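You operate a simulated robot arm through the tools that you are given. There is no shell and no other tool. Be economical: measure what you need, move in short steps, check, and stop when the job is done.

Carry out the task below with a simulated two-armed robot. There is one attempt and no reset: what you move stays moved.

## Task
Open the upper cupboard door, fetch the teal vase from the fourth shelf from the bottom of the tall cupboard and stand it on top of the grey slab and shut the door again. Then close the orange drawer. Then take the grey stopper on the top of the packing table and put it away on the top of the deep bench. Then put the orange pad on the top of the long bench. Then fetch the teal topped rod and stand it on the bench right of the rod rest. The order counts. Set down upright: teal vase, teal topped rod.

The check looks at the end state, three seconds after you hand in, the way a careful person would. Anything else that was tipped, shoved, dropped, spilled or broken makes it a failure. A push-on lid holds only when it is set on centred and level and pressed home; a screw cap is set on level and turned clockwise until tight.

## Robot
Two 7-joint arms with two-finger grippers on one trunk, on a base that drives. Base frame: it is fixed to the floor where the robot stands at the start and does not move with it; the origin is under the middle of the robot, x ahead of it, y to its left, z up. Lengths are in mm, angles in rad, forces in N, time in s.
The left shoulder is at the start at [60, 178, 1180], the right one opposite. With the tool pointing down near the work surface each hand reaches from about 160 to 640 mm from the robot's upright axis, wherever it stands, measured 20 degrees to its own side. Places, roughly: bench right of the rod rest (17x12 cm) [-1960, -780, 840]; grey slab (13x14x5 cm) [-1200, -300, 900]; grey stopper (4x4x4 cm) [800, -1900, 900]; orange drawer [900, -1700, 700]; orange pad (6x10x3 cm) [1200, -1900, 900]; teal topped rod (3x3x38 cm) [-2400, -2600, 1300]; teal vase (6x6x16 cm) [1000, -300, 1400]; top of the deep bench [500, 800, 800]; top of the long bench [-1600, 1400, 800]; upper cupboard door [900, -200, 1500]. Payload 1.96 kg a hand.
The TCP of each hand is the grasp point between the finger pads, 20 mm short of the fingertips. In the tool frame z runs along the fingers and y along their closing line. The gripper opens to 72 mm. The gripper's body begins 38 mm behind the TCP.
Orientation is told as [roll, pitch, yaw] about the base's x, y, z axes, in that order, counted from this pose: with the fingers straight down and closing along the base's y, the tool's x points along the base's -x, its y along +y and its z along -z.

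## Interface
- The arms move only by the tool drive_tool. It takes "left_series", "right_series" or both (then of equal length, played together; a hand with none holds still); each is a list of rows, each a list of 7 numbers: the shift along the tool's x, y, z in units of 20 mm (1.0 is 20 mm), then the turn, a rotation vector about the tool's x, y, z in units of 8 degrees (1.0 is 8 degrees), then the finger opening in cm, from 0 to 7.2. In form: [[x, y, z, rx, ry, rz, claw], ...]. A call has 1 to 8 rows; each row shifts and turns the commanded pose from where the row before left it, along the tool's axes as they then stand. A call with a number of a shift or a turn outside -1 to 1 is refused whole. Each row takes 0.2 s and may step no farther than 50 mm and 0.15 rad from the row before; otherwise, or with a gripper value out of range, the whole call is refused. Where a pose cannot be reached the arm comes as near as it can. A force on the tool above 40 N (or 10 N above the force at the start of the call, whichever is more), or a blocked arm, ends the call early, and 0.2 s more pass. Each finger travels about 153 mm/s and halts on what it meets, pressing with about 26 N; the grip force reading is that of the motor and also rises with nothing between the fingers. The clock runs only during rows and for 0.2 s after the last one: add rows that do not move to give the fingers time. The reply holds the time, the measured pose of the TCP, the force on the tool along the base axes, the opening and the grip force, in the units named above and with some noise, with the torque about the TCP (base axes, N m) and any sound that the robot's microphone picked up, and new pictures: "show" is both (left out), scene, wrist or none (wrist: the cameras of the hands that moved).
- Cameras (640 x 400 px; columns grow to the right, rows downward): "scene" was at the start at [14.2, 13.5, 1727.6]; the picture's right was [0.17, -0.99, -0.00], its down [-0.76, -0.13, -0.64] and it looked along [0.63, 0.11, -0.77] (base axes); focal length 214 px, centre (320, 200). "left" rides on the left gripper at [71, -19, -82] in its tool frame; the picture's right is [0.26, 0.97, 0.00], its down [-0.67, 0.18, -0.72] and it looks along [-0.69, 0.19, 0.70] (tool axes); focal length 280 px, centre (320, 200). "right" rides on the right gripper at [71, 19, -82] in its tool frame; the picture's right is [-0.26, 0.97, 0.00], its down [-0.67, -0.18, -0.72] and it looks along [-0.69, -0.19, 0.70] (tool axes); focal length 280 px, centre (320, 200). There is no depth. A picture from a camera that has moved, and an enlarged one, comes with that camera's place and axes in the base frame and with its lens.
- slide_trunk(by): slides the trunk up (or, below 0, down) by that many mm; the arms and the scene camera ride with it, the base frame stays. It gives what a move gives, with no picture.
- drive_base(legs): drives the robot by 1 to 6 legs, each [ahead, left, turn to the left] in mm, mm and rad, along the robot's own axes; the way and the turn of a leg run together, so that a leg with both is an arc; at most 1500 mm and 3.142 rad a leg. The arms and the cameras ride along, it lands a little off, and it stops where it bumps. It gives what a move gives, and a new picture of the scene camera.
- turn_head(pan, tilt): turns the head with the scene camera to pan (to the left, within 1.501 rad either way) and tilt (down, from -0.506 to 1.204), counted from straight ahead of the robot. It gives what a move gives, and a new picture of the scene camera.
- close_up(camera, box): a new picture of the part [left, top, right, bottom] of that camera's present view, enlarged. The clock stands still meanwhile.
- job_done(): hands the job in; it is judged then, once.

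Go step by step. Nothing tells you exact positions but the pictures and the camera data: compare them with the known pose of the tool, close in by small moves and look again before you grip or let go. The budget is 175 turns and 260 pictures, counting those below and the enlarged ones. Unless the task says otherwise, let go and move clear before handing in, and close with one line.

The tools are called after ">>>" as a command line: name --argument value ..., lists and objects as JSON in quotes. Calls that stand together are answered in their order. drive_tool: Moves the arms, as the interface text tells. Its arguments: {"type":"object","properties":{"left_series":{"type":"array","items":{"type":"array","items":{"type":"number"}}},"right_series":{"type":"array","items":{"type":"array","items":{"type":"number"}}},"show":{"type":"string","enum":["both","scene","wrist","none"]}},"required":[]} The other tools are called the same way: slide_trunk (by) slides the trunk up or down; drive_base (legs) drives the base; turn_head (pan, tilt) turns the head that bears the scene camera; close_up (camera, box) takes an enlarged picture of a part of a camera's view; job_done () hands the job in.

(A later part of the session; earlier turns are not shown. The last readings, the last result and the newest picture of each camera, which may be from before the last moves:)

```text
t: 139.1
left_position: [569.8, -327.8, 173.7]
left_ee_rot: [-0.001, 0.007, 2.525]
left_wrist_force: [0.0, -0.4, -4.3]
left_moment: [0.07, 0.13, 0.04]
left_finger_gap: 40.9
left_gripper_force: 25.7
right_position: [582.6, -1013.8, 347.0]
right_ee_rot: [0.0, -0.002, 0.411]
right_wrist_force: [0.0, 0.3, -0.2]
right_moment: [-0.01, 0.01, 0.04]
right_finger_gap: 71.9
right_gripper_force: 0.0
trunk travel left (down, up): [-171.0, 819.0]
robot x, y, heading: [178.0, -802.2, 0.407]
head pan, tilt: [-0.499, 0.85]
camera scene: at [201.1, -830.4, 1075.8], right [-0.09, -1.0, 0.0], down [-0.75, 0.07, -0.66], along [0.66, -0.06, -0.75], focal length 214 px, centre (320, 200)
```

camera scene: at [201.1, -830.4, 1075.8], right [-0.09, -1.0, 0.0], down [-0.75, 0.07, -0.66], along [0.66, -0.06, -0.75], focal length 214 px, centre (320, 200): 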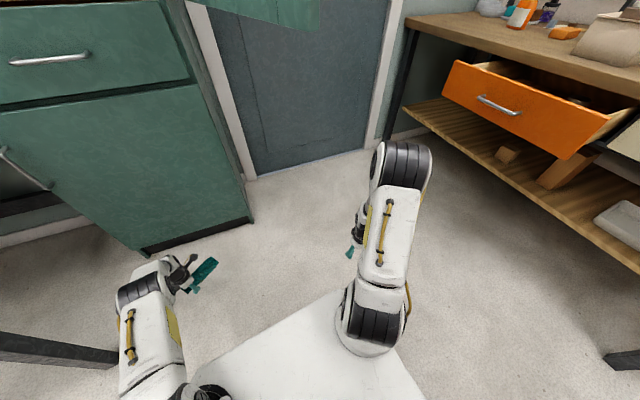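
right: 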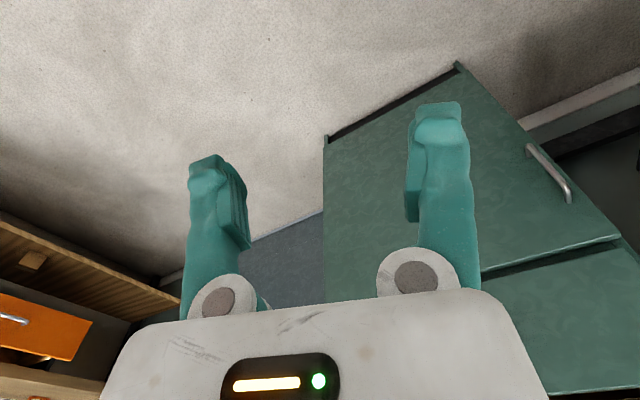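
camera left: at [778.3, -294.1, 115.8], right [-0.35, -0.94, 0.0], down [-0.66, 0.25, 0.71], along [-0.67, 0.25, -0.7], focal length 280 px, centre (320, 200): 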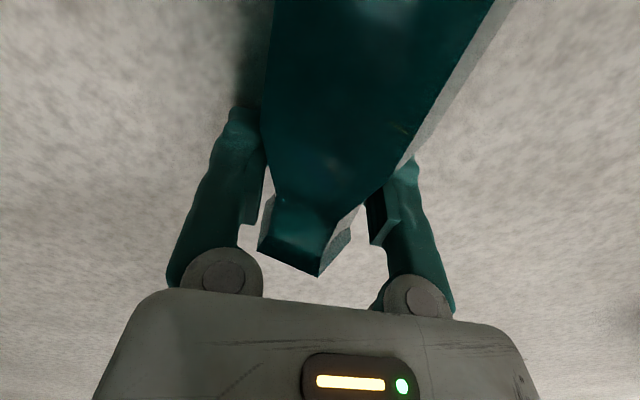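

It still holds. I back away to free space and then turn the hand's yaw back gently.

>>> drive_base --legs '[[-350, 0, 0]]'

>>> drive_tool --left_series '[[0, 0, 0, 0, 0, 0.3, 0], [0, 0, 0, 0, 0, 0.6, 0], [0, 0, 0, 0, 0, 0.6, 0], [0, 0, 0, 0, 0, 0.6, 0], [0, 0, 0, 0, 0, 0.6, 0], [0, 0, 0, 0, 0, 0.6, 0], [0, 0, 0, 0, 0, 0.6, 0], [0, 0, 0, 0, 0, 0.3, 0]]' --show "scene"

```text
t: 141.3
left_position: [252.5, -469.1, 174.3]
left_ee_rot: [0.0, 0.006, 2.517]
left_wrist_force: [-0.2, -0.4, -3.0]
left_moment: [0.11, 0.15, -0.01]
left_finger_gap: 40.9
left_gripper_force: 26.1
right_position: [259.6, -1156.0, 346.1]
right_ee_rot: [0.001, 0.001, 0.404]
right_wrist_force: [0.8, 0.7, 0.2]
right_moment: [0.02, 0.0, 0.03]
right_finger_gap: 71.9
right_gripper_force: 0.1
trunk travel left (down, up): [-171.0, 819.0]
robot x, y, heading: [-145.2, -936.9, 0.4]
head pan, tilt: [-0.499, 0.85]
camera scene: at [-121.1, -969.1, 1075.8], right [-0.1, -1.0, 0.0], down [-0.75, 0.07, -0.66], along [0.66, -0.06, -0.75], focal length 214 px, centre (320, 200)
```

scene: 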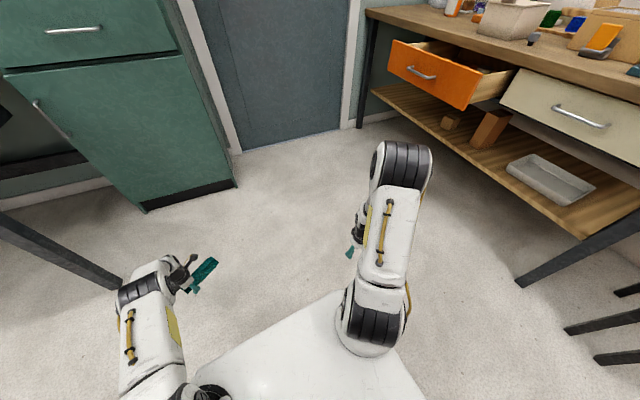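

```text
t: 143.1
left_position: [250.7, -469.4, 174.5]
left_ee_rot: [-0.004, 0.006, 1.927]
left_wrist_force: [-0.4, 0.1, -3.5]
left_moment: [0.2, 0.08, -0.02]
left_finger_gap: 40.6
left_gripper_force: 25.9
right_position: [259.1, -1155.7, 346.2]
right_ee_rot: [0.001, 0.001, 0.403]
right_wrist_force: [0.3, 0.2, -0.9]
right_moment: [-0.01, -0.01, 0.01]
right_finger_gap: 72.0
right_gripper_force: 0.1
trunk travel left (down, up): [-171.0, 819.0]
robot x, y, heading: [-138.5, -941.9, 0.402]
head pan, tilt: [-0.499, 0.85]
camera scene: at [-121.2, -969.1, 1075.8], right [-0.1, -1.0, 0.0], down [-0.75, 0.07, -0.66], along [0.66, -0.06, -0.75], focal length 214 px, centre (320, 200)
```

scene: 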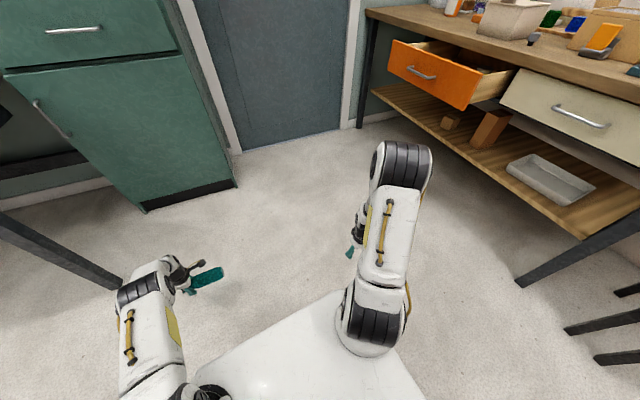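

Yaw continues gently, then the pitch to stand the vase upright.

>>> drive_tool --left_series '[[0, 0, 0, 0, 0, 0.4, 0], [0, 0, 0, 0, 0, 0.7, 0], [0, 0, 0, 0, 0, 0.7, 0], [0, 0, 0, 0, 0, 0.7, 0], [0, 0, 0, 0, 0, 0.7, 0], [0, 0, 0, 0, 0, 0.7, 0], [0, 0, 0, 0, 0, 0.7, 0], [0, 0, 0, 0, 0, 0.7, 0]]' --show "none"

>>> drive_tool --left_series '[[0, 0, 0, 0, 0, 0.7, 0], [0, 0, 0, 0, 0, 0.7, 0], [0, 0, 0, 0, 0, 0.7, 0], [0, 0, 0, 0, 0, 0.7, 0], [0, 0, 0, 0, 0, 0.7, 0], [0, 0, 0, 0, 0, 0.7, 0], [0, 0, 0, 0, 0, 0.7, 0], [0, 0, 0, 0, 0, 0.4, 0]]' --show "both"

```text
t: 144.9
left_position: [251.6, -469.3, 174.4]
left_ee_rot: [-0.007, 0.001, 1.189]
left_wrist_force: [-0.4, -0.3, -2.2]
left_moment: [0.17, -0.08, 0.02]
left_finger_gap: 40.9
left_gripper_force: 26.4
right_position: [259.2, -1154.5, 346.2]
right_ee_rot: [0.0, -0.001, 0.402]
right_wrist_force: [-0.2, -0.1, 0.6]
right_moment: [0.01, -0.01, 0.02]
right_finger_gap: 72.1
right_gripper_force: 0.0
trunk travel left (down, up): [-171.0, 819.0]
robot x, y, heading: [-145.2, -940.1, 0.402]
head pan, tilt: [-0.499, 0.85]
```

```text
t: 146.7
left_position: [253.2, -467.8, 173.7]
left_ee_rot: [-0.005, -0.002, 0.449]
left_wrist_force: [0.6, 0.2, -3.4]
left_moment: [0.08, -0.15, 0.02]
left_finger_gap: 40.7
left_gripper_force: 26.0
right_position: [258.6, -1155.3, 346.7]
right_ee_rot: [0.002, -0.001, 0.404]
right_wrist_force: [0.2, -0.7, -0.5]
right_moment: [0.01, -0.02, 0.01]
right_finger_gap: 72.1
right_gripper_force: 0.0
trunk travel left (down, up): [-171.0, 819.0]
robot x, y, heading: [-141.3, -937.9, 0.399]
head pan, tilt: [-0.499, 0.85]
camera scene: at [-121.2, -969.1, 1075.8], right [-0.1, -1.0, 0.0], down [-0.75, 0.07, -0.66], along [0.66, -0.06, -0.75], focal length 214 px, centre (320, 200)
camera left: at [195.8, -516.8, 255.3], right [-0.65, 0.76, -0.01], down [0.52, 0.46, 0.72], along [0.54, 0.47, -0.7], focal length 280 px, centre (320, 200)
```

scene: 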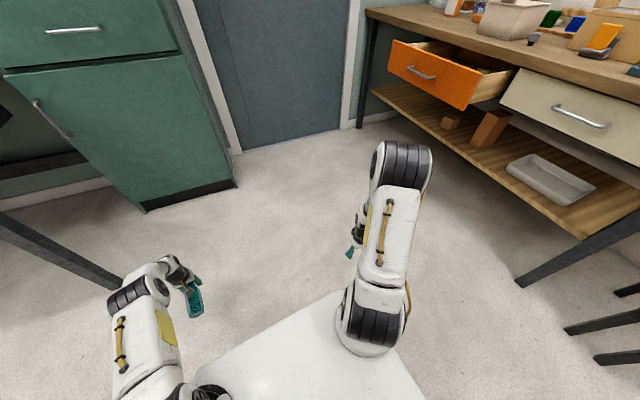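
left: 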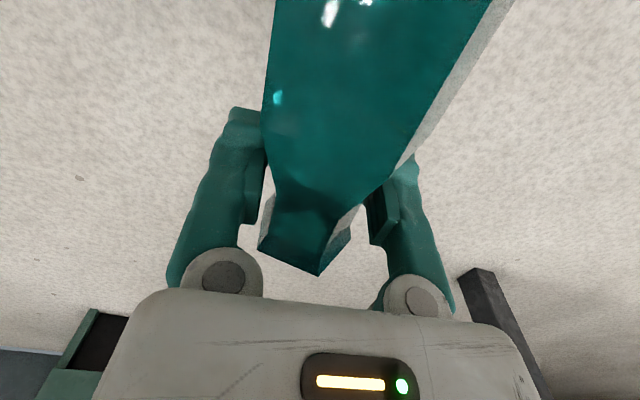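

Vase now points its base toward me. I raise the trunk, then pitch the fingers forward gently so the base swings down.

>>> slide_trunk --by 400

>>> drive_tool --left_series '[[0, 0, 0, 0, -0.3, 0, 0], [0, 0, 0, 0, -0.6, 0, 0], [0, 0, 0, 0, -0.6, 0, 0], [0, 0, 0, 0, -0.6, 0, 0], [0, 0, 0, 0, -0.6, 0, 0], [0, 0, 0, 0, -0.6, 0, 0], [0, 0, 0, 0, -0.6, 0, 0], [0, 0, 0, 0, -0.6, 0, 0]]' --show "none"

>>> drive_tool --left_series '[[0, 0, 0, 0, -0.6, 0, 0], [0, 0, 0, 0, -0.6, 0, 0], [0, 0, 0, 0, -0.6, 0, 0], [0, 0, 0, 0, -0.6, 0, 0], [0, 0, 0, 0, -0.6, 0, 0], [0, 0, 0, 0, -0.6, 0, 0], [0, 0, 0, 0, -0.6, 0, 0], [0, 0, 0, 0, -0.6, 0, 0]]' --show "both"

```text
t: 150.6
left_position: [251.4, -469.7, 573.6]
left_ee_rot: [-0.004, -0.003, 0.448]
left_wrist_force: [-0.3, 0.4, -2.5]
left_moment: [0.09, -0.13, -0.02]
left_finger_gap: 40.3
left_gripper_force: 26.1
right_position: [259.1, -1154.7, 747.2]
right_ee_rot: [-0.001, 0.001, 0.404]
right_wrist_force: [0.7, 1.0, 0.4]
right_moment: [-0.03, 0.0, -0.02]
right_finger_gap: 72.4
right_gripper_force: 0.0
trunk travel left (down, up): [-571.0, 419.0]
robot x, y, heading: [-141.5, -940.4, 0.402]
head pan, tilt: [-0.499, 0.85]
```

```text
t: 152.4
left_position: [252.3, -468.5, 573.9]
left_ee_rot: [-0.007, -0.633, 0.453]
left_wrist_force: [0.3, 0.5, -3.6]
left_moment: [0.1, -0.16, -0.01]
left_finger_gap: 40.6
left_gripper_force: 26.1
right_position: [259.8, -1154.9, 746.0]
right_ee_rot: [-0.001, 0.001, 0.404]
right_wrist_force: [-0.4, 0.4, 0.4]
right_moment: [-0.02, 0.01, 0.01]
right_finger_gap: 72.2
right_gripper_force: 0.0
trunk travel left (down, up): [-571.0, 419.0]
robot x, y, heading: [-140.4, -940.0, 0.407]
head pan, tilt: [-0.499, 0.85]
```

```text
t: 154.2
left_position: [251.1, -468.6, 574.5]
left_ee_rot: [-0.02, -1.303, 0.47]
left_wrist_force: [0.7, -0.2, -2.6]
left_moment: [0.02, -0.03, -0.02]
left_finger_gap: 40.6
left_gripper_force: 25.4
right_position: [260.4, -1154.2, 746.5]
right_ee_rot: [-0.002, 0.001, 0.404]
right_wrist_force: [-0.3, 0.3, 0.2]
right_moment: [-0.01, -0.01, -0.02]
right_finger_gap: 71.9
right_gripper_force: 0.1
trunk travel left (down, up): [-571.0, 419.0]
robot x, y, heading: [-140.5, -937.1, 0.404]
head pan, tilt: [-0.499, 0.85]
camera scene: at [-121.1, -968.9, 1475.8], right [-0.1, -1.0, 0.0], down [-0.75, 0.07, -0.66], along [0.66, -0.06, -0.75], focal length 214 px, centre (320, 200)
camera left: at [172.6, -529.1, 527.0], right [-0.48, 0.84, -0.26], down [-0.54, -0.05, 0.84], along [0.69, 0.54, 0.48], focal length 280 px, centre (320, 200)
```

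scene: 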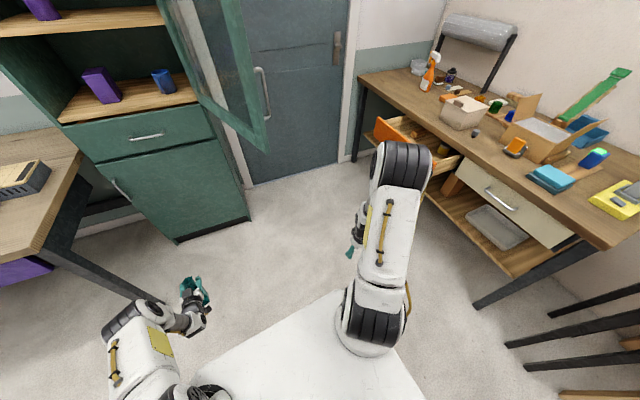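
left: 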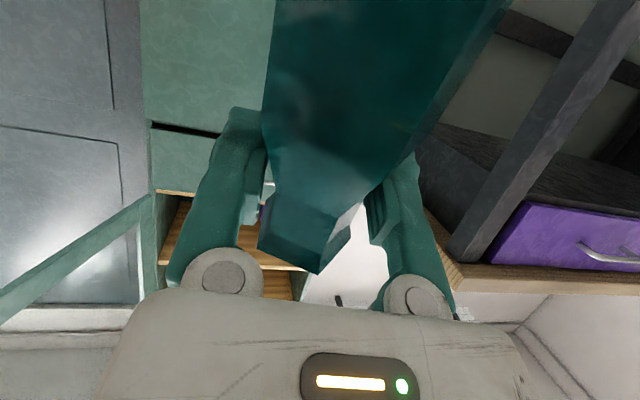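

The vase hangs firmly. I finish the pitch so it is upright, raise it, and turn toward the grey table.

>>> drive_tool --left_series '[[0, 0, 0, 0, -0.5, 0, 0], [0, 0, 0, 0, -0.6, 0, 0], [0, 0, 0, 0, -0.6, 0, 0], [0, 0, 0, 0, -0.6, 0, 0]]' --show "none"

>>> slide_trunk --by 400

>>> drive_tool --left_series '[[-0.3, 0, 0, 0, 0, 0, 0], [-0.6, 0, 0, 0, 0, 0, 0], [-0.6, 0, 0, 0, 0, 0, 0], [-0.6, 0, 0, 0, 0, 0, 0], [-0.6, 0, 0, 0, 0, 0, 0], [-0.6, 0, 0, 0, 0, 0, 0], [-0.6, 0, 0, 0, 0, 0, 0], [-0.3, 0, 0, 0, 0, 0, 0]]' --show "wrist"

>>> drive_base --legs '[[0, 0, 1.37], [0, 0, 1.37]]'

>>> turn_head --pan -0.4 --tilt 0.55

```text
t: 155.4
left_position: [274.9, -443.1, 610.8]
left_ee_rot: [2.989, -1.447, -2.536]
left_wrist_force: [-0.1, 0.1, -2.6]
left_moment: [-0.04, 0.01, -0.03]
left_finger_gap: 40.7
left_gripper_force: 26.0
right_position: [259.8, -1154.9, 746.6]
right_ee_rot: [0.001, -0.001, 0.403]
right_wrist_force: [-0.4, 0.3, -0.1]
right_moment: [-0.03, -0.02, 0.02]
right_finger_gap: 72.1
right_gripper_force: 0.1
trunk travel left (down, up): [-571.0, 419.0]
robot x, y, heading: [-143.0, -942.6, 0.403]
head pan, tilt: [-0.499, 0.85]
stopped in row 4 (left hand): the arm was blocked; the commanded pose is now the measured one
```

```text
t: 159.2
left_position: [273.2, -443.7, 1012.5]
left_ee_rot: [2.988, -1.446, -2.536]
left_wrist_force: [-0.5, 0.7, -3.2]
left_moment: [-0.01, 0.03, -0.03]
left_finger_gap: 40.6
left_gripper_force: 26.5
right_position: [259.9, -1154.5, 1146.1]
right_ee_rot: [0.001, -0.002, 0.403]
right_wrist_force: [0.4, -0.1, 0.2]
right_moment: [-0.02, -0.02, -0.01]
right_finger_gap: 72.1
right_gripper_force: 0.1
trunk travel left (down, up): [-971.0, 19.0]
robot x, y, heading: [-139.9, -941.5, 0.406]
head pan, tilt: [-0.499, 0.85]
```

```text
t: 161.0
left_position: [264.6, -452.8, 1091.4]
left_ee_rot: [2.993, -1.451, -2.542]
left_wrist_force: [1.1, 0.4, -3.1]
left_moment: [0.0, 0.03, 0.02]
left_finger_gap: 40.3
left_gripper_force: 25.6
right_position: [258.6, -1154.5, 1146.5]
right_ee_rot: [0.001, -0.002, 0.404]
right_wrist_force: [0.8, -0.5, 0.4]
right_moment: [0.02, 0.02, -0.02]
right_finger_gap: 72.0
right_gripper_force: 0.0
trunk travel left (down, up): [-971.0, 19.0]
robot x, y, heading: [-143.0, -939.5, 0.401]
head pan, tilt: [-0.499, 0.85]
camera left: at [206.9, -501.0, 1010.1], right [-0.4, 0.88, -0.24], down [-0.79, -0.19, 0.59], along [0.47, 0.43, 0.77], focal length 280 px, centre (320, 200)
```

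left: 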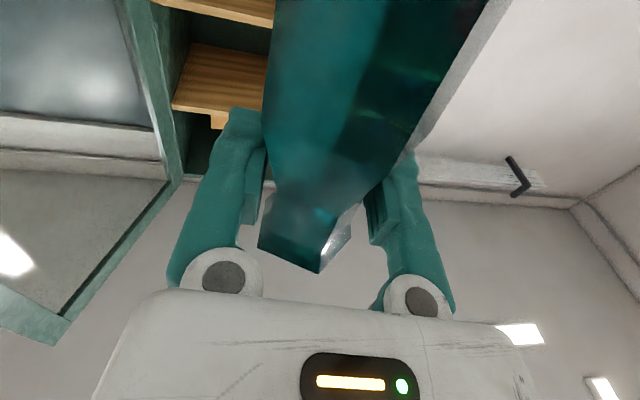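

```text
t: 168.1
left_position: [-709.4, -1224.8, 1090.2]
left_ee_rot: [2.996, -1.451, 0.192]
left_wrist_force: [0.4, 0.4, -2.8]
left_moment: [0.01, -0.04, 0.03]
left_finger_gap: 40.3
left_gripper_force: 25.7
right_position: [-426.1, -580.0, 1146.9]
right_ee_rot: [0.001, -0.001, 3.135]
right_wrist_force: [-0.2, 0.7, -0.5]
right_moment: [-0.02, 0.03, 0.04]
right_finger_gap: 72.2
right_gripper_force: 0.1
trunk travel left (down, up): [-971.0, 19.0]
robot x, y, heading: [-141.6, -939.3, 3.137]
head pan, tilt: [-0.499, 0.85]
camera scene: at [-153.3, -900.8, 1875.8], right [0.48, 0.88, 0.0], down [0.66, -0.36, -0.66], along [-0.58, 0.32, -0.75], focal length 214 px, centre (320, 200)
```

scene: 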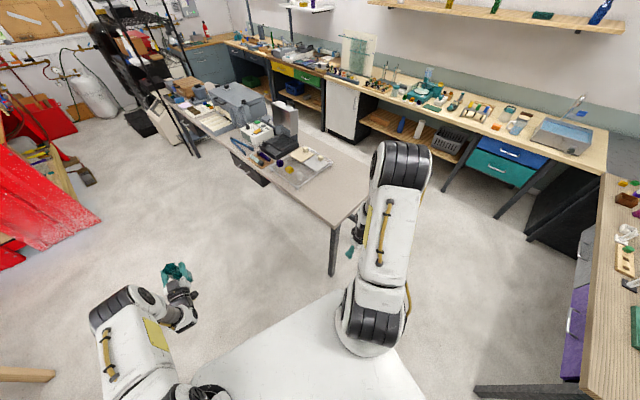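

```text
t: 168.9
left_position: [-709.9, -1224.6, 1091.2]
left_ee_rot: [2.997, -1.453, 0.19]
left_wrist_force: [0.7, -0.8, -2.8]
left_moment: [0.02, 0.0, -0.03]
left_finger_gap: 40.5
left_gripper_force: 26.2
right_position: [-427.5, -581.0, 1147.8]
right_ee_rot: [-0.003, -0.001, 3.135]
right_wrist_force: [-0.3, 0.0, -0.1]
right_moment: [-0.02, 0.01, 0.01]
right_finger_gap: 72.0
right_gripper_force: 0.0
trunk travel left (down, up): [-971.0, 19.0]
robot x, y, heading: [-140.0, -936.6, 3.133]
head pan, tilt: [-0.4, 0.55]
camera scene: at [-167.4, -903.5, 1901.1], right [0.39, 0.92, 0.0], down [0.48, -0.21, -0.85], along [-0.78, 0.34, -0.52], focal length 214 px, centre (320, 200)
```

scene: 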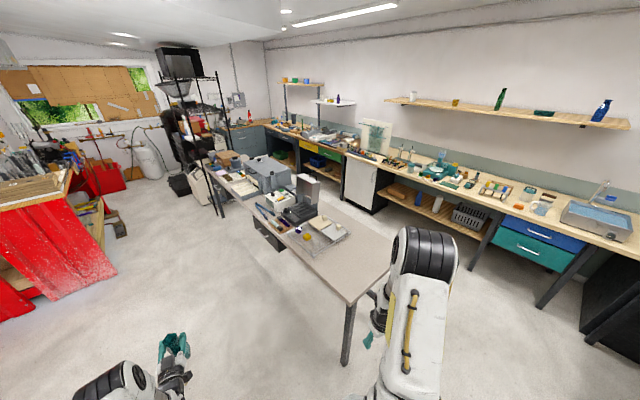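

The vase rides well. I take close-ups of the vase and of the table to find the slab.

>>> close_up --camera "scene" --box '[130, 310, 210, 400]'

>>> close_up --camera "scene" --box '[200, 140, 400, 265]'

```text
4.44 times, centred on (170, 355) of scene
camera zoom: at [-167.4, -903.5, 1901.1], right [0.39, 0.92, 0.0], down [0.48, -0.21, -0.85], along [-0.78, 0.34, -0.52], focal length 953 px, centre (987, -489)
```

zoom: 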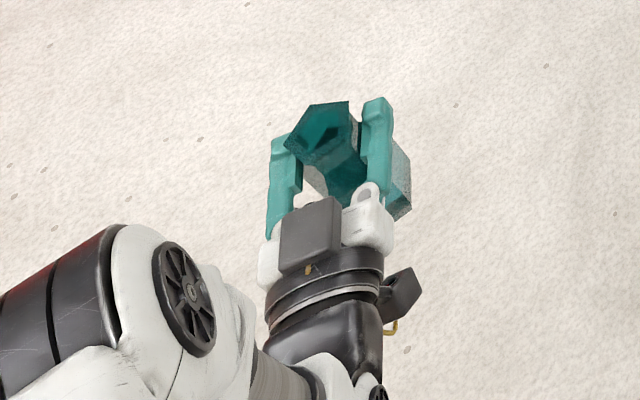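

```text
3.20 times, centred on (300, 202) of scene
camera zoom: at [-167.4, -903.5, 1901.1], right [0.39, 0.92, 0.0], down [0.48, -0.21, -0.85], along [-0.78, 0.34, -0.52], focal length 686 px, centre (384, 192)
```

zoom: 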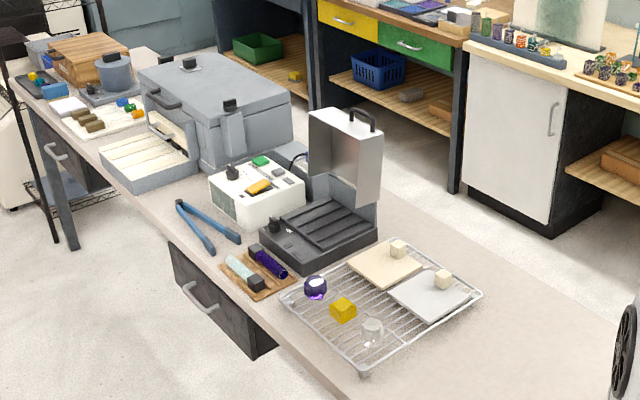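

The grey slab is the grey tile (with a small block) on the wire rack near [-1230, -330]. I turn to face the table's long side and shift over to it.

>>> drive_base --legs '[[0, 0, -1.2], [0, 520, 0]]'

>>> turn_head --pan 0.25 --tilt 0.85

```text
t: 174.9
left_position: [-1105.4, -715.3, 1091.5]
left_ee_rot: [2.99, -1.451, -0.984]
left_wrist_force: [-0.5, 0.3, -3.2]
left_moment: [-0.04, -0.01, -0.02]
left_finger_gap: 40.5
left_gripper_force: 25.8
right_position: [-402.7, -734.7, 1146.6]
right_ee_rot: [-0.001, -0.001, 1.953]
right_wrist_force: [0.2, 0.2, -0.2]
right_moment: [0.02, 0.01, 0.04]
right_finger_gap: 71.9
right_gripper_force: 0.0
trunk travel left (down, up): [-971.0, 19.0]
robot x, y, heading: [-627.6, -1133.9, 1.955]
head pan, tilt: [-0.4, 0.55]
camera scene: at [-604.6, -1096.6, 1901.2], right [1.0, -0.02, 0.0], down [-0.01, -0.52, -0.85], along [0.01, 0.85, -0.52], focal length 214 px, centre (320, 200)
```

scene: 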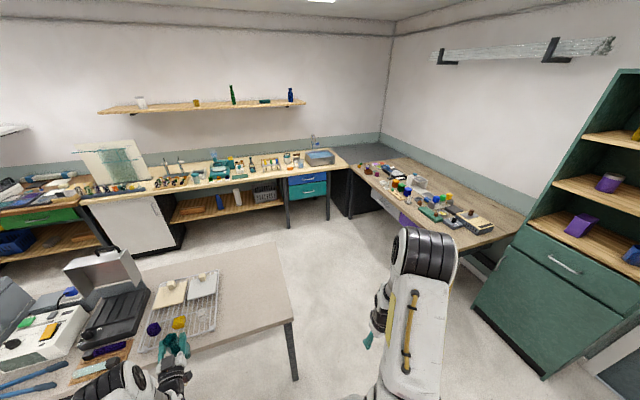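

```text
t: 176.0
left_position: [-1106.0, -716.8, 1090.3]
left_ee_rot: [2.995, -1.452, -0.993]
left_wrist_force: [0.1, 0.3, -2.7]
left_moment: [0.01, 0.0, 0.01]
left_finger_gap: 40.3
left_gripper_force: 26.2
right_position: [-402.9, -735.0, 1147.7]
right_ee_rot: [0.001, -0.001, 1.954]
right_wrist_force: [-0.5, 0.3, -0.3]
right_moment: [-0.03, 0.0, 0.0]
right_finger_gap: 72.1
right_gripper_force: 0.1
trunk travel left (down, up): [-971.0, 19.0]
robot x, y, heading: [-626.7, -1130.1, 1.949]
head pan, tilt: [0.25, 0.85]
camera scene: at [-653.3, -1123.7, 1875.8], right [0.81, 0.59, 0.0], down [0.44, -0.61, -0.66], along [-0.39, 0.53, -0.75], focal length 214 px, centre (320, 200)
```

scene: 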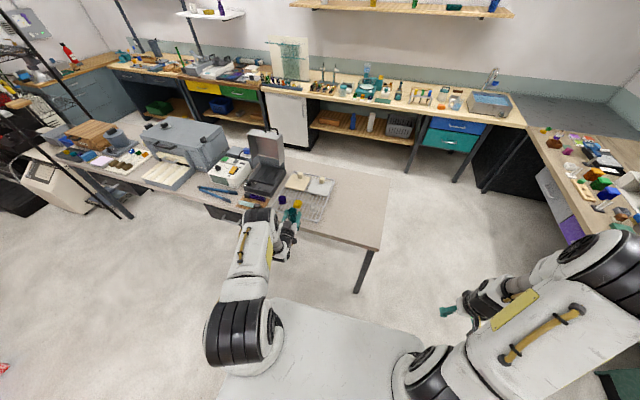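

Now a close-up of the rack and slab.

>>> close_up --camera "scene" --box '[260, 160, 356, 240]'

```text
5.00 times, centred on (308, 200) of scene
camera zoom: at [-653.3, -1123.7, 1875.8], right [0.81, 0.59, 0.0], down [0.44, -0.61, -0.66], along [-0.39, 0.53, -0.75], focal length 1072 px, centre (380, 200)
```

zoom: 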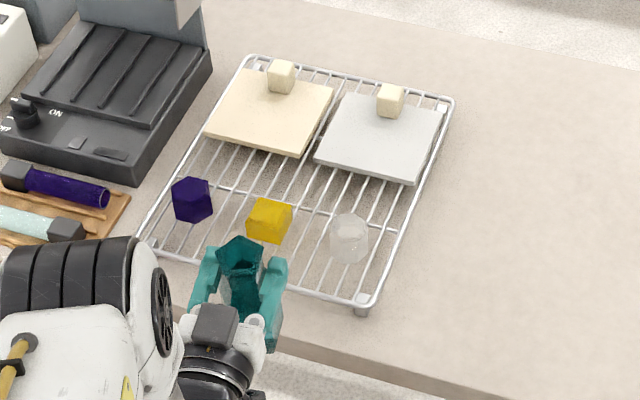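

Slab top is about z=898; the free spot in front of its block is at [-1213, -368]. I drive forward 290 mm, then finish with gentle arm moves.

>>> slide_trunk --by 15

>>> drive_base --legs '[[290, -30, 0]]'

>>> turn_head --pan 0.55 --tilt 0.95

>>> close_up --camera "scene" --box '[230, 100, 390, 200]'

```text
t: 176.6
left_position: [-1107.0, -716.7, 1106.1]
left_ee_rot: [2.994, -1.454, -0.991]
left_wrist_force: [0.2, -0.4, -2.7]
left_moment: [-0.04, -0.02, 0.0]
left_finger_gap: 40.4
left_gripper_force: 25.8
right_position: [-404.1, -735.0, 1162.1]
right_ee_rot: [0.001, -0.001, 1.955]
right_wrist_force: [-0.3, -0.8, -0.8]
right_moment: [0.0, -0.01, -0.01]
right_finger_gap: 71.9
right_gripper_force: 0.1
trunk travel left (down, up): [-986.0, 4.0]
robot x, y, heading: [-628.8, -1131.2, 1.947]
head pan, tilt: [0.25, 0.85]
```

```text
t: 178.6
left_position: [-1185.9, -439.7, 1106.9]
left_ee_rot: [3.0, -1.451, -0.997]
left_wrist_force: [-0.5, 0.8, -2.9]
left_moment: [-0.03, -0.03, -0.01]
left_finger_gap: 40.3
left_gripper_force: 25.8
right_position: [-483.8, -459.1, 1162.0]
right_ee_rot: [-0.002, -0.002, 1.954]
right_wrist_force: [0.1, -0.3, -0.1]
right_moment: [0.03, 0.04, -0.01]
right_finger_gap: 72.2
right_gripper_force: 0.0
trunk travel left (down, up): [-986.0, 4.0]
robot x, y, heading: [-707.0, -858.0, 1.951]
head pan, tilt: [0.25, 0.85]
camera scene: at [-732.7, -849.2, 1890.8], right [0.81, 0.59, 0.0], down [0.44, -0.61, -0.66], along [-0.39, 0.53, -0.75], focal length 214 px, centre (320, 200)
```

scene: 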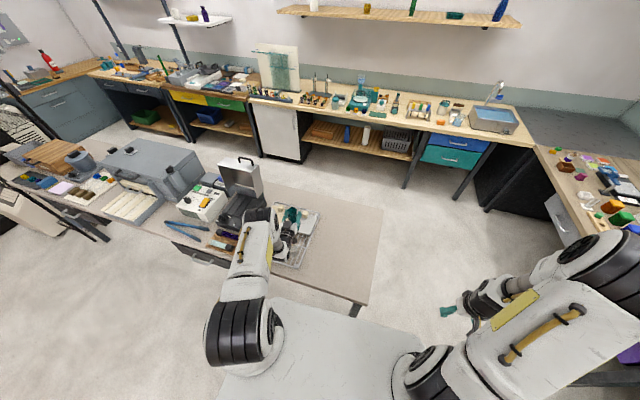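

```text
t: 179.4
left_position: [-1186.0, -438.0, 1105.6]
left_ee_rot: [2.995, -1.452, -0.992]
left_wrist_force: [0.4, -0.3, -3.0]
left_moment: [-0.02, 0.01, 0.02]
left_finger_gap: 40.4
left_gripper_force: 26.5
right_position: [-483.6, -456.8, 1161.2]
right_ee_rot: [0.0, -0.001, 1.953]
right_wrist_force: [0.6, 0.1, 0.1]
right_moment: [-0.05, -0.02, 0.01]
right_finger_gap: 72.0
right_gripper_force: 0.1
trunk travel left (down, up): [-986.0, 4.0]
robot x, y, heading: [-709.3, -854.8, 1.956]
head pan, tilt: [0.55, 0.949]
camera scene: at [-746.0, -865.0, 1883.3], right [0.6, 0.8, 0.0], down [0.65, -0.49, -0.58], along [-0.47, 0.35, -0.81], focal length 214 px, centre (320, 200)
```

scene: 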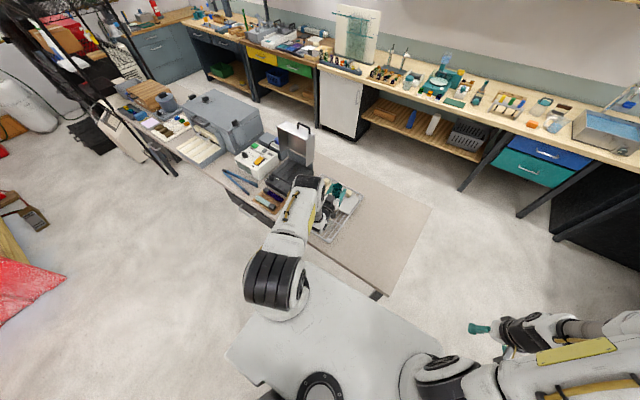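

```text
4.00 times, centred on (310, 150) of scene
camera zoom: at [-746.0, -865.0, 1883.3], right [0.6, 0.8, 0.0], down [0.65, -0.49, -0.58], along [-0.47, 0.35, -0.81], focal length 858 px, centre (360, 400)
```

zoom: 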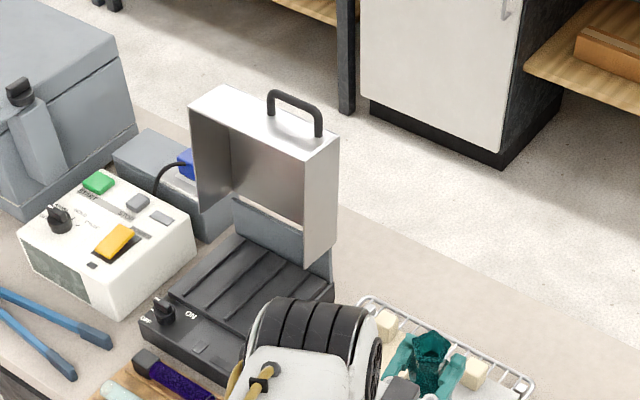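

>>> close_up --camera "scene" --box '[290, 165, 386, 245]'

```text
5.00 times, centred on (338, 205) of scene
camera zoom: at [-746.0, -865.0, 1883.3], right [0.6, 0.8, 0.0], down [0.65, -0.49, -0.58], along [-0.47, 0.35, -0.81], focal length 1072 px, centre (230, 175)
```

zoom: 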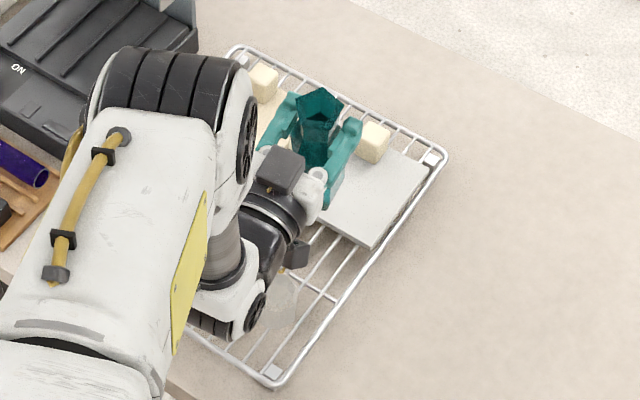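

Target spot refined to [-1226, -363] (clear of the block). I move forward 85 mm gently.

>>> drive_tool --left_series '[[0.02, 0.03, 0.3, 0, 0.1, 0, 0], [0.04, 0.03, 0.6, 0, 0.1, 0, 0], [0.04, 0.03, 0.6, 0, 0.1, 0, 0], [0.04, 0.03, 0.6, 0, 0.1, 0, 0], [0.04, 0.03, 0.6, 0, 0, 0, 0], [0.04, 0.03, 0.6, 0, 0, 0, 0], [0.04, 0.03, 0.6, 0, 0, 0, 0], [0.02, 0.03, 0.3, 0, 0, 0, 0]]' --show "none"

>>> slide_trunk --by -50

>>> close_up --camera "scene" --box '[290, 145, 386, 225]'

```text
t: 181.2
left_position: [-1225.6, -365.6, 1106.8]
left_ee_rot: [2.86, -1.508, -0.857]
left_wrist_force: [-0.1, -1.0, -3.8]
left_moment: [-0.01, -0.06, 0.01]
left_finger_gap: 40.0
left_gripper_force: 25.6
right_position: [-484.5, -457.6, 1162.2]
right_ee_rot: [0.001, 0.001, 1.954]
right_wrist_force: [0.0, -0.6, -0.1]
right_moment: [0.0, -0.02, 0.01]
right_finger_gap: 71.8
right_gripper_force: 0.0
trunk travel left (down, up): [-986.0, 4.0]
robot x, y, heading: [-706.9, -859.8, 1.954]
head pan, tilt: [0.55, 0.949]
```

```text
t: 182.1
left_position: [-1225.9, -364.2, 1057.2]
left_ee_rot: [2.872, -1.506, -0.867]
left_wrist_force: [-0.1, 0.3, -3.0]
left_moment: [-0.04, -0.02, 0.02]
left_finger_gap: 40.4
left_gripper_force: 25.8
right_position: [-482.6, -458.3, 1112.1]
right_ee_rot: [0.0, 0.002, 1.952]
right_wrist_force: [-0.6, 0.5, -0.9]
right_moment: [-0.02, 0.0, 0.02]
right_finger_gap: 72.1
right_gripper_force: 0.1
trunk travel left (down, up): [-936.0, 54.0]
robot x, y, heading: [-710.3, -859.7, 1.952]
head pan, tilt: [0.55, 0.949]
```

```text
5.00 times, centred on (338, 185) of scene
camera zoom: at [-745.6, -866.6, 1833.3], right [0.6, 0.8, 0.0], down [0.65, -0.48, -0.58], along [-0.47, 0.35, -0.81], focal length 1072 px, centre (230, 275)
```

zoom: 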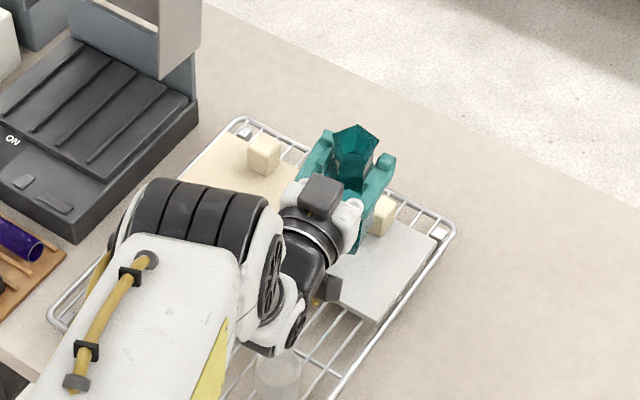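

Good position. I lower gradually and watch the force.

>>> slide_trunk --by -20

>>> slide_trunk --by -5

>>> slide_trunk --by -4

```text
t: 182.8
left_position: [-1225.7, -363.7, 1036.6]
left_ee_rot: [2.871, -1.505, -0.865]
left_wrist_force: [0.2, -0.8, -2.8]
left_moment: [-0.02, 0.03, -0.02]
left_finger_gap: 40.3
left_gripper_force: 26.0
right_position: [-484.1, -458.7, 1092.4]
right_ee_rot: [-0.001, 0.0, 1.953]
right_wrist_force: [-0.7, 0.1, 0.4]
right_moment: [-0.01, -0.02, 0.0]
right_finger_gap: 72.0
right_gripper_force: 0.0
trunk travel left (down, up): [-916.0, 74.0]
robot x, y, heading: [-707.8, -856.9, 1.952]
head pan, tilt: [0.55, 0.949]
```

```text
t: 183.3
left_position: [-1225.8, -363.8, 1032.5]
left_ee_rot: [2.87, -1.506, -0.866]
left_wrist_force: [-0.5, 0.6, -3.9]
left_moment: [-0.01, 0.0, 0.0]
left_finger_gap: 40.3
left_gripper_force: 25.8
right_position: [-484.2, -457.6, 1087.6]
right_ee_rot: [0.0, 0.0, 1.953]
right_wrist_force: [-0.5, 0.5, -0.3]
right_moment: [-0.02, 0.02, -0.01]
right_finger_gap: 71.7
right_gripper_force: 0.1
trunk travel left (down, up): [-911.0, 79.0]
robot x, y, heading: [-708.8, -857.6, 1.955]
head pan, tilt: [0.55, 0.949]
```

```text
t: 183.8
left_position: [-1226.4, -364.0, 1027.8]
left_ee_rot: [2.87, -1.507, -0.865]
left_wrist_force: [-0.1, 0.1, -3.3]
left_moment: [0.0, 0.0, 0.03]
left_finger_gap: 40.5
left_gripper_force: 26.3
right_position: [-483.7, -458.3, 1081.8]
right_ee_rot: [0.0, 0.0, 1.952]
right_wrist_force: [0.2, 0.0, -0.1]
right_moment: [0.03, -0.01, -0.01]
right_finger_gap: 72.2
right_gripper_force: 0.0
trunk travel left (down, up): [-907.0, 83.0]
robot x, y, heading: [-705.7, -854.0, 1.947]
head pan, tilt: [0.55, 0.949]
```

>>> slide_trunk --by -4

>>> slide_trunk --by -4

>>> close_up --camera "scene" --box '[290, 145, 386, 225]'

```text
t: 184.4
left_position: [-1224.8, -364.7, 1026.9]
left_ee_rot: [2.875, -1.501, -0.872]
left_wrist_force: [-1.2, 0.4, 12.1]
left_moment: [-0.17, 0.1, -0.04]
left_finger_gap: 40.3
left_gripper_force: 26.1
right_position: [-482.6, -460.8, 1077.9]
right_ee_rot: [0.0, -0.002, 1.954]
right_wrist_force: [0.1, -1.0, -0.2]
right_moment: [-0.01, -0.02, 0.0]
right_finger_gap: 72.1
right_gripper_force: 0.1
trunk travel left (down, up): [-903.0, 87.0]
robot x, y, heading: [-707.9, -854.0, 1.948]
head pan, tilt: [0.55, 0.949]
```

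```text
t: 184.9
left_position: [-1225.1, -365.4, 1023.3]
left_ee_rot: [2.875, -1.503, -0.872]
left_wrist_force: [-4.0, 1.4, 19.5]
left_moment: [-0.29, 0.47, -0.03]
left_finger_gap: 40.7
left_gripper_force: 26.2
right_position: [-481.7, -458.9, 1074.5]
right_ee_rot: [-0.001, -0.002, 1.953]
right_wrist_force: [0.0, 0.2, -0.7]
right_moment: [0.02, 0.01, 0.01]
right_finger_gap: 71.9
right_gripper_force: 0.0
trunk travel left (down, up): [-899.0, 91.0]
robot x, y, heading: [-710.8, -851.4, 1.949]
head pan, tilt: [0.55, 0.949]
```

```text
5.00 times, centred on (338, 185) of scene
camera zoom: at [-743.3, -868.8, 1796.4], right [0.6, 0.8, 0.0], down [0.65, -0.48, -0.58], along [-0.47, 0.35, -0.81], focal length 1072 px, centre (230, 275)
```

zoom: 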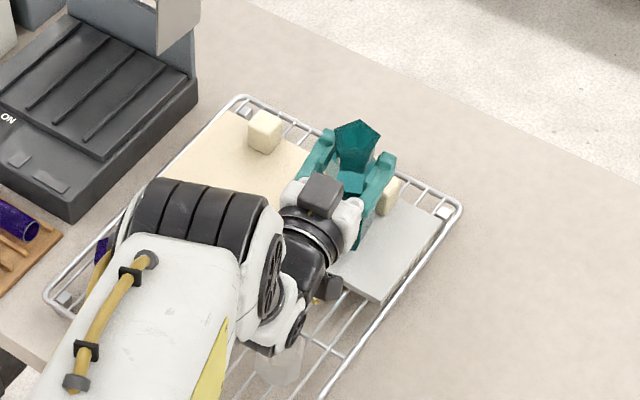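

Contact at z≈1027 as expected. I relieve the press by 4 mm and open the fingers slowly.

>>> slide_trunk --by 4

>>> drive_tool --left_series '[[0, 0, 0, 0, 0, 0, 3.9], [0, 0, 0, 0, 0, 0, 4.2], [0, 0, 0, 0, 0, 0, 4.5], [0, 0, 0, 0, 0, 0, 5], [0, 0, 0, 0, 0, 0, 5.8], [0, 0, 0, 0, 0, 0, 6.6], [0, 0, 0, 0, 0, 0, 7.2], [0, 0, 0, 0, 0, 0, 7.2]]' --show "wrist"

>>> close_up --camera "scene" --box '[290, 145, 386, 225]'

```text
t: 185.4
left_position: [-1224.6, -365.6, 1022.4]
left_ee_rot: [2.86, -1.512, -0.858]
left_wrist_force: [-0.6, 1.7, 1.3]
left_moment: [0.05, 0.06, 0.0]
left_finger_gap: 40.3
left_gripper_force: 25.8
right_position: [-482.0, -457.4, 1078.3]
right_ee_rot: [-0.001, 0.0, 1.952]
right_wrist_force: [-1.2, 0.8, -0.6]
right_moment: [0.0, 0.04, 0.0]
right_finger_gap: 72.3
right_gripper_force: 0.2
trunk travel left (down, up): [-903.0, 87.0]
robot x, y, heading: [-710.5, -853.3, 1.951]
head pan, tilt: [0.55, 0.949]
```

```text
t: 187.2
left_position: [-1225.4, -364.2, 1023.7]
left_ee_rot: [2.869, -1.505, -0.866]
left_wrist_force: [-0.2, 0.2, 0.2]
left_moment: [0.01, 0.02, 0.01]
left_finger_gap: 72.0
left_gripper_force: 0.0
right_position: [-483.3, -457.9, 1077.9]
right_ee_rot: [0.002, 0.001, 1.952]
right_wrist_force: [-0.1, 0.4, 0.3]
right_moment: [0.03, 0.03, -0.05]
right_finger_gap: 71.9
right_gripper_force: 0.2
trunk travel left (down, up): [-903.0, 87.0]
robot x, y, heading: [-703.7, -851.5, 1.951]
head pan, tilt: [0.55, 0.949]
camera left: at [-1177.0, -427.5, 947.6], right [-0.89, -0.39, -0.24], down [0.16, -0.76, 0.63], along [-0.43, 0.52, 0.74], focal length 280 px, centre (320, 200)
```

left: 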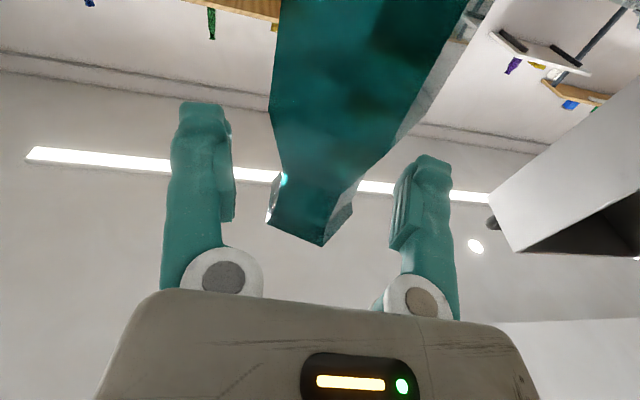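

```text
5.00 times, centred on (338, 185) of scene
camera zoom: at [-745.3, -866.7, 1800.3], right [0.6, 0.8, 0.0], down [0.65, -0.48, -0.58], along [-0.47, 0.35, -0.81], focal length 1072 px, centre (230, 275)
```

zoom: 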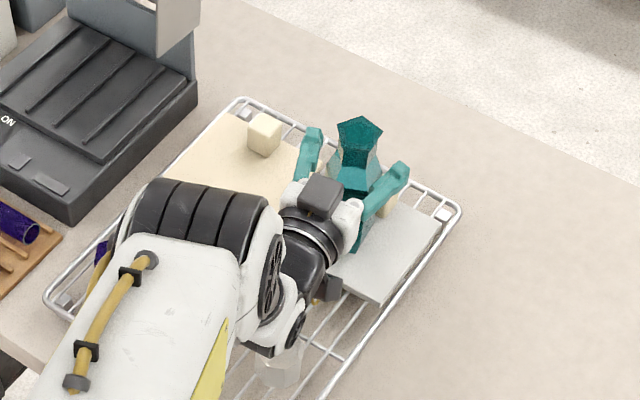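

The vase stands free on the slab. I withdraw the hand straight back, then back the base off.

>>> drive_tool --left_series '[[0, 0, -0.4, 0, 0, 0, 7.2], [0, 0, -0.7, 0, 0, 0, 7.2], [0, 0, -0.8, 0, 0, 0, 7.2], [0, 0, -0.8, 0, 0, 0, 7.2], [0, 0, -0.8, 0, 0, 0, 7.2], [0, 0, -0.8, 0, 0, 0, 7.2], [0, 0, -0.8, 0, 0, 0, 7.2], [0, 0, -0.8, 0, 0, 0, 7.2]]' --show "none"

>>> slide_trunk --by 80

>>> drive_base --legs '[[-350, 0, 0]]'

>>> close_up --camera "scene" --box '[280, 100, 408, 200]'

```text
t: 189.0
left_position: [-1175.9, -470.2, 1016.9]
left_ee_rot: [2.863, -1.506, -0.858]
left_wrist_force: [-0.4, 0.2, -0.5]
left_moment: [0.0, 0.02, -0.03]
left_finger_gap: 72.0
left_gripper_force: 0.0
right_position: [-482.9, -458.0, 1079.3]
right_ee_rot: [0.0, -0.001, 1.952]
right_wrist_force: [0.1, 0.1, 0.3]
right_moment: [0.01, 0.03, -0.04]
right_finger_gap: 72.1
right_gripper_force: 0.1
trunk travel left (down, up): [-903.0, 87.0]
robot x, y, heading: [-706.3, -856.6, 1.951]
head pan, tilt: [0.55, 0.949]
```

```text
t: 190.2
left_position: [-1176.3, -470.4, 1096.5]
left_ee_rot: [2.87, -1.506, -0.865]
left_wrist_force: [0.6, 0.5, -0.7]
left_moment: [-0.01, 0.02, -0.03]
left_finger_gap: 71.7
left_gripper_force: 0.1
right_position: [-483.0, -458.5, 1159.4]
right_ee_rot: [-0.001, -0.001, 1.953]
right_wrist_force: [-0.1, 0.5, 0.2]
right_moment: [0.0, 0.05, 0.01]
right_finger_gap: 72.2
right_gripper_force: 0.0
trunk travel left (down, up): [-983.0, 7.0]
robot x, y, heading: [-702.2, -852.7, 1.956]
head pan, tilt: [0.55, 0.949]
```

```text
t: 192.5
left_position: [-1044.8, -796.2, 1096.9]
left_ee_rot: [2.865, -1.507, -0.86]
left_wrist_force: [-0.9, 0.3, 0.0]
left_moment: [0.01, 0.01, 0.03]
left_finger_gap: 71.8
left_gripper_force: 0.1
right_position: [-352.9, -784.9, 1159.1]
right_ee_rot: [-0.001, 0.0, 1.954]
right_wrist_force: [0.2, -0.6, 0.0]
right_moment: [-0.01, 0.01, -0.03]
right_finger_gap: 71.9
right_gripper_force: 0.1
trunk travel left (down, up): [-983.0, 7.0]
robot x, y, heading: [-574.7, -1181.9, 1.956]
head pan, tilt: [0.55, 0.949]
camera scene: at [-614.5, -1191.8, 1880.3], right [0.6, 0.8, 0.0], down [0.65, -0.49, -0.58], along [-0.47, 0.35, -0.81], focal length 214 px, centre (320, 200)
```

scene: 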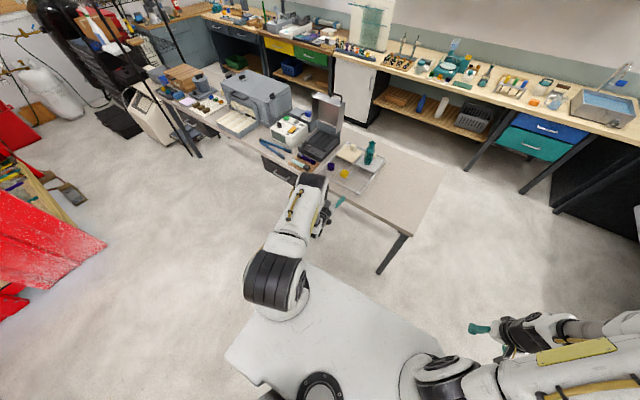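

```text
4.00 times, centred on (344, 150) of scene
camera zoom: at [-614.5, -1191.8, 1880.3], right [0.6, 0.8, 0.0], down [0.65, -0.49, -0.58], along [-0.47, 0.35, -0.81], focal length 858 px, centre (224, 400)
```

zoom: 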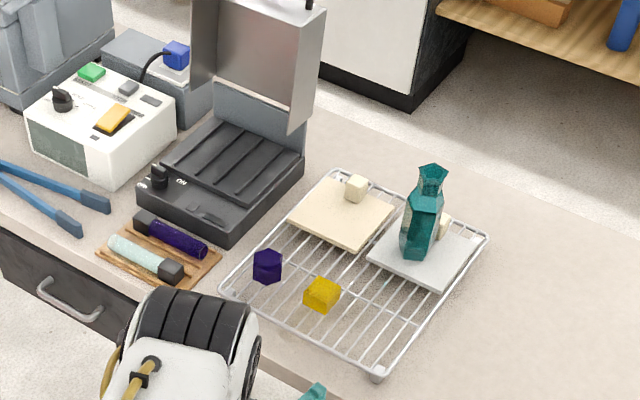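

The vase stands upright on the slab. I check the clear piece on the rack, which I can't see in this crop.

>>> close_up --camera "scene" --box '[315, 150, 379, 200]'

```text
8.00 times, centred on (347, 175) of scene
camera zoom: at [-614.5, -1191.8, 1880.3], right [0.6, 0.8, 0.0], down [0.65, -0.49, -0.58], along [-0.47, 0.35, -0.81], focal length 1716 px, centre (104, 400)
```

zoom: 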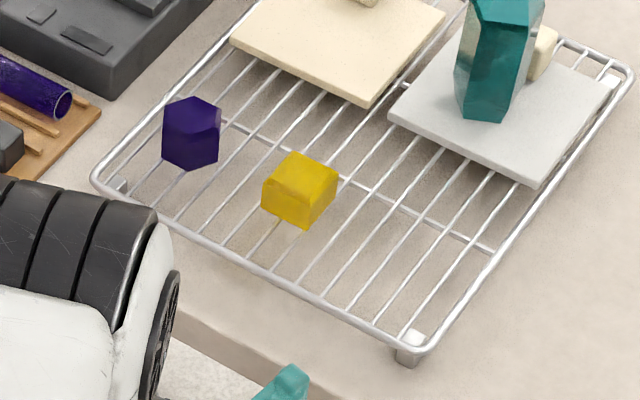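

The clear piece is gone from the rack; my wrist must have swept it off while withdrawing. I look for it on the table and floor.

>>> turn_head --pan 0.3 --tilt 0.85

>>> close_up --camera "scene" --box '[240, 130, 440, 255]'

>>> close_up --camera "scene" --box '[100, 180, 300, 305]'

```text
t: 193.3
left_position: [-1043.3, -797.1, 1098.1]
left_ee_rot: [2.871, -1.505, -0.869]
left_wrist_force: [-0.4, 0.5, 0.1]
left_moment: [-0.01, 0.02, -0.01]
left_finger_gap: 72.0
left_gripper_force: 0.0
right_position: [-351.4, -785.7, 1159.7]
right_ee_rot: [-0.001, -0.002, 1.953]
right_wrist_force: [-0.1, -1.0, 0.6]
right_moment: [-0.02, 0.02, 0.0]
right_finger_gap: 71.8
right_gripper_force: 0.1
trunk travel left (down, up): [-983.0, 7.0]
robot x, y, heading: [-578.7, -1183.8, 1.948]
head pan, tilt: [0.3, 0.85]
camera scene: at [-604.1, -1177.9, 1887.8], right [0.78, 0.63, 0.0], down [0.47, -0.58, -0.66], along [-0.42, 0.51, -0.75], focal length 214 px, centre (320, 200)
```

scene: 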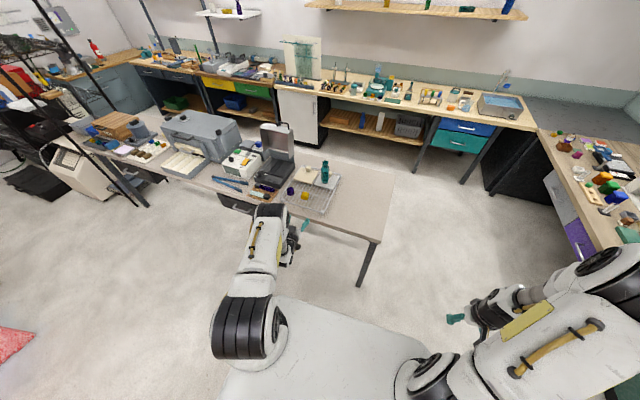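

```text
3.20 times, centred on (340, 192) of scene
camera zoom: at [-604.1, -1177.9, 1887.8], right [0.78, 0.63, 0.0], down [0.47, -0.58, -0.66], along [-0.42, 0.51, -0.75], focal length 686 px, centre (256, 224)
```

zoom: 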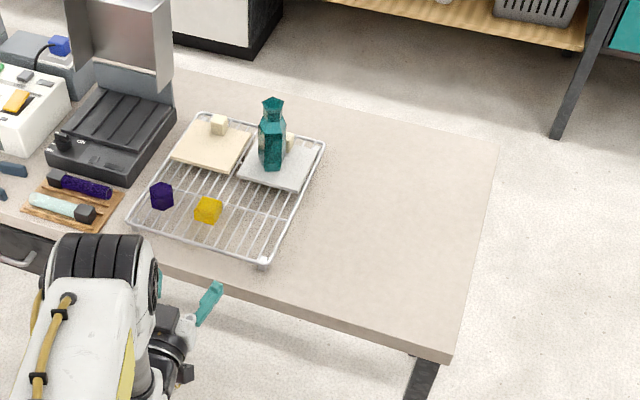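

```text
3.20 times, centred on (200, 242) of scene
camera zoom: at [-604.1, -1177.9, 1887.8], right [0.78, 0.63, 0.0], down [0.47, -0.58, -0.66], along [-0.42, 0.51, -0.75], focal length 686 px, centre (704, 64)
```

zoom: 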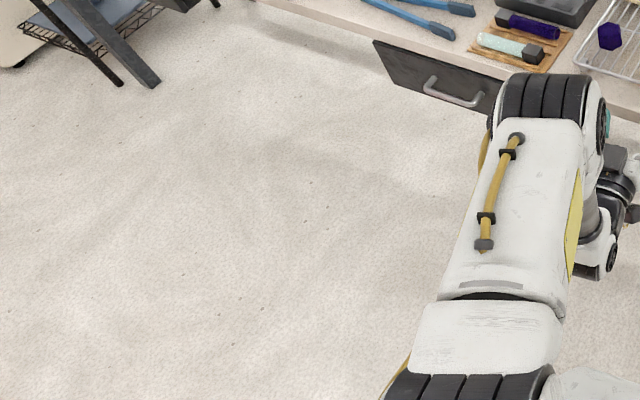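

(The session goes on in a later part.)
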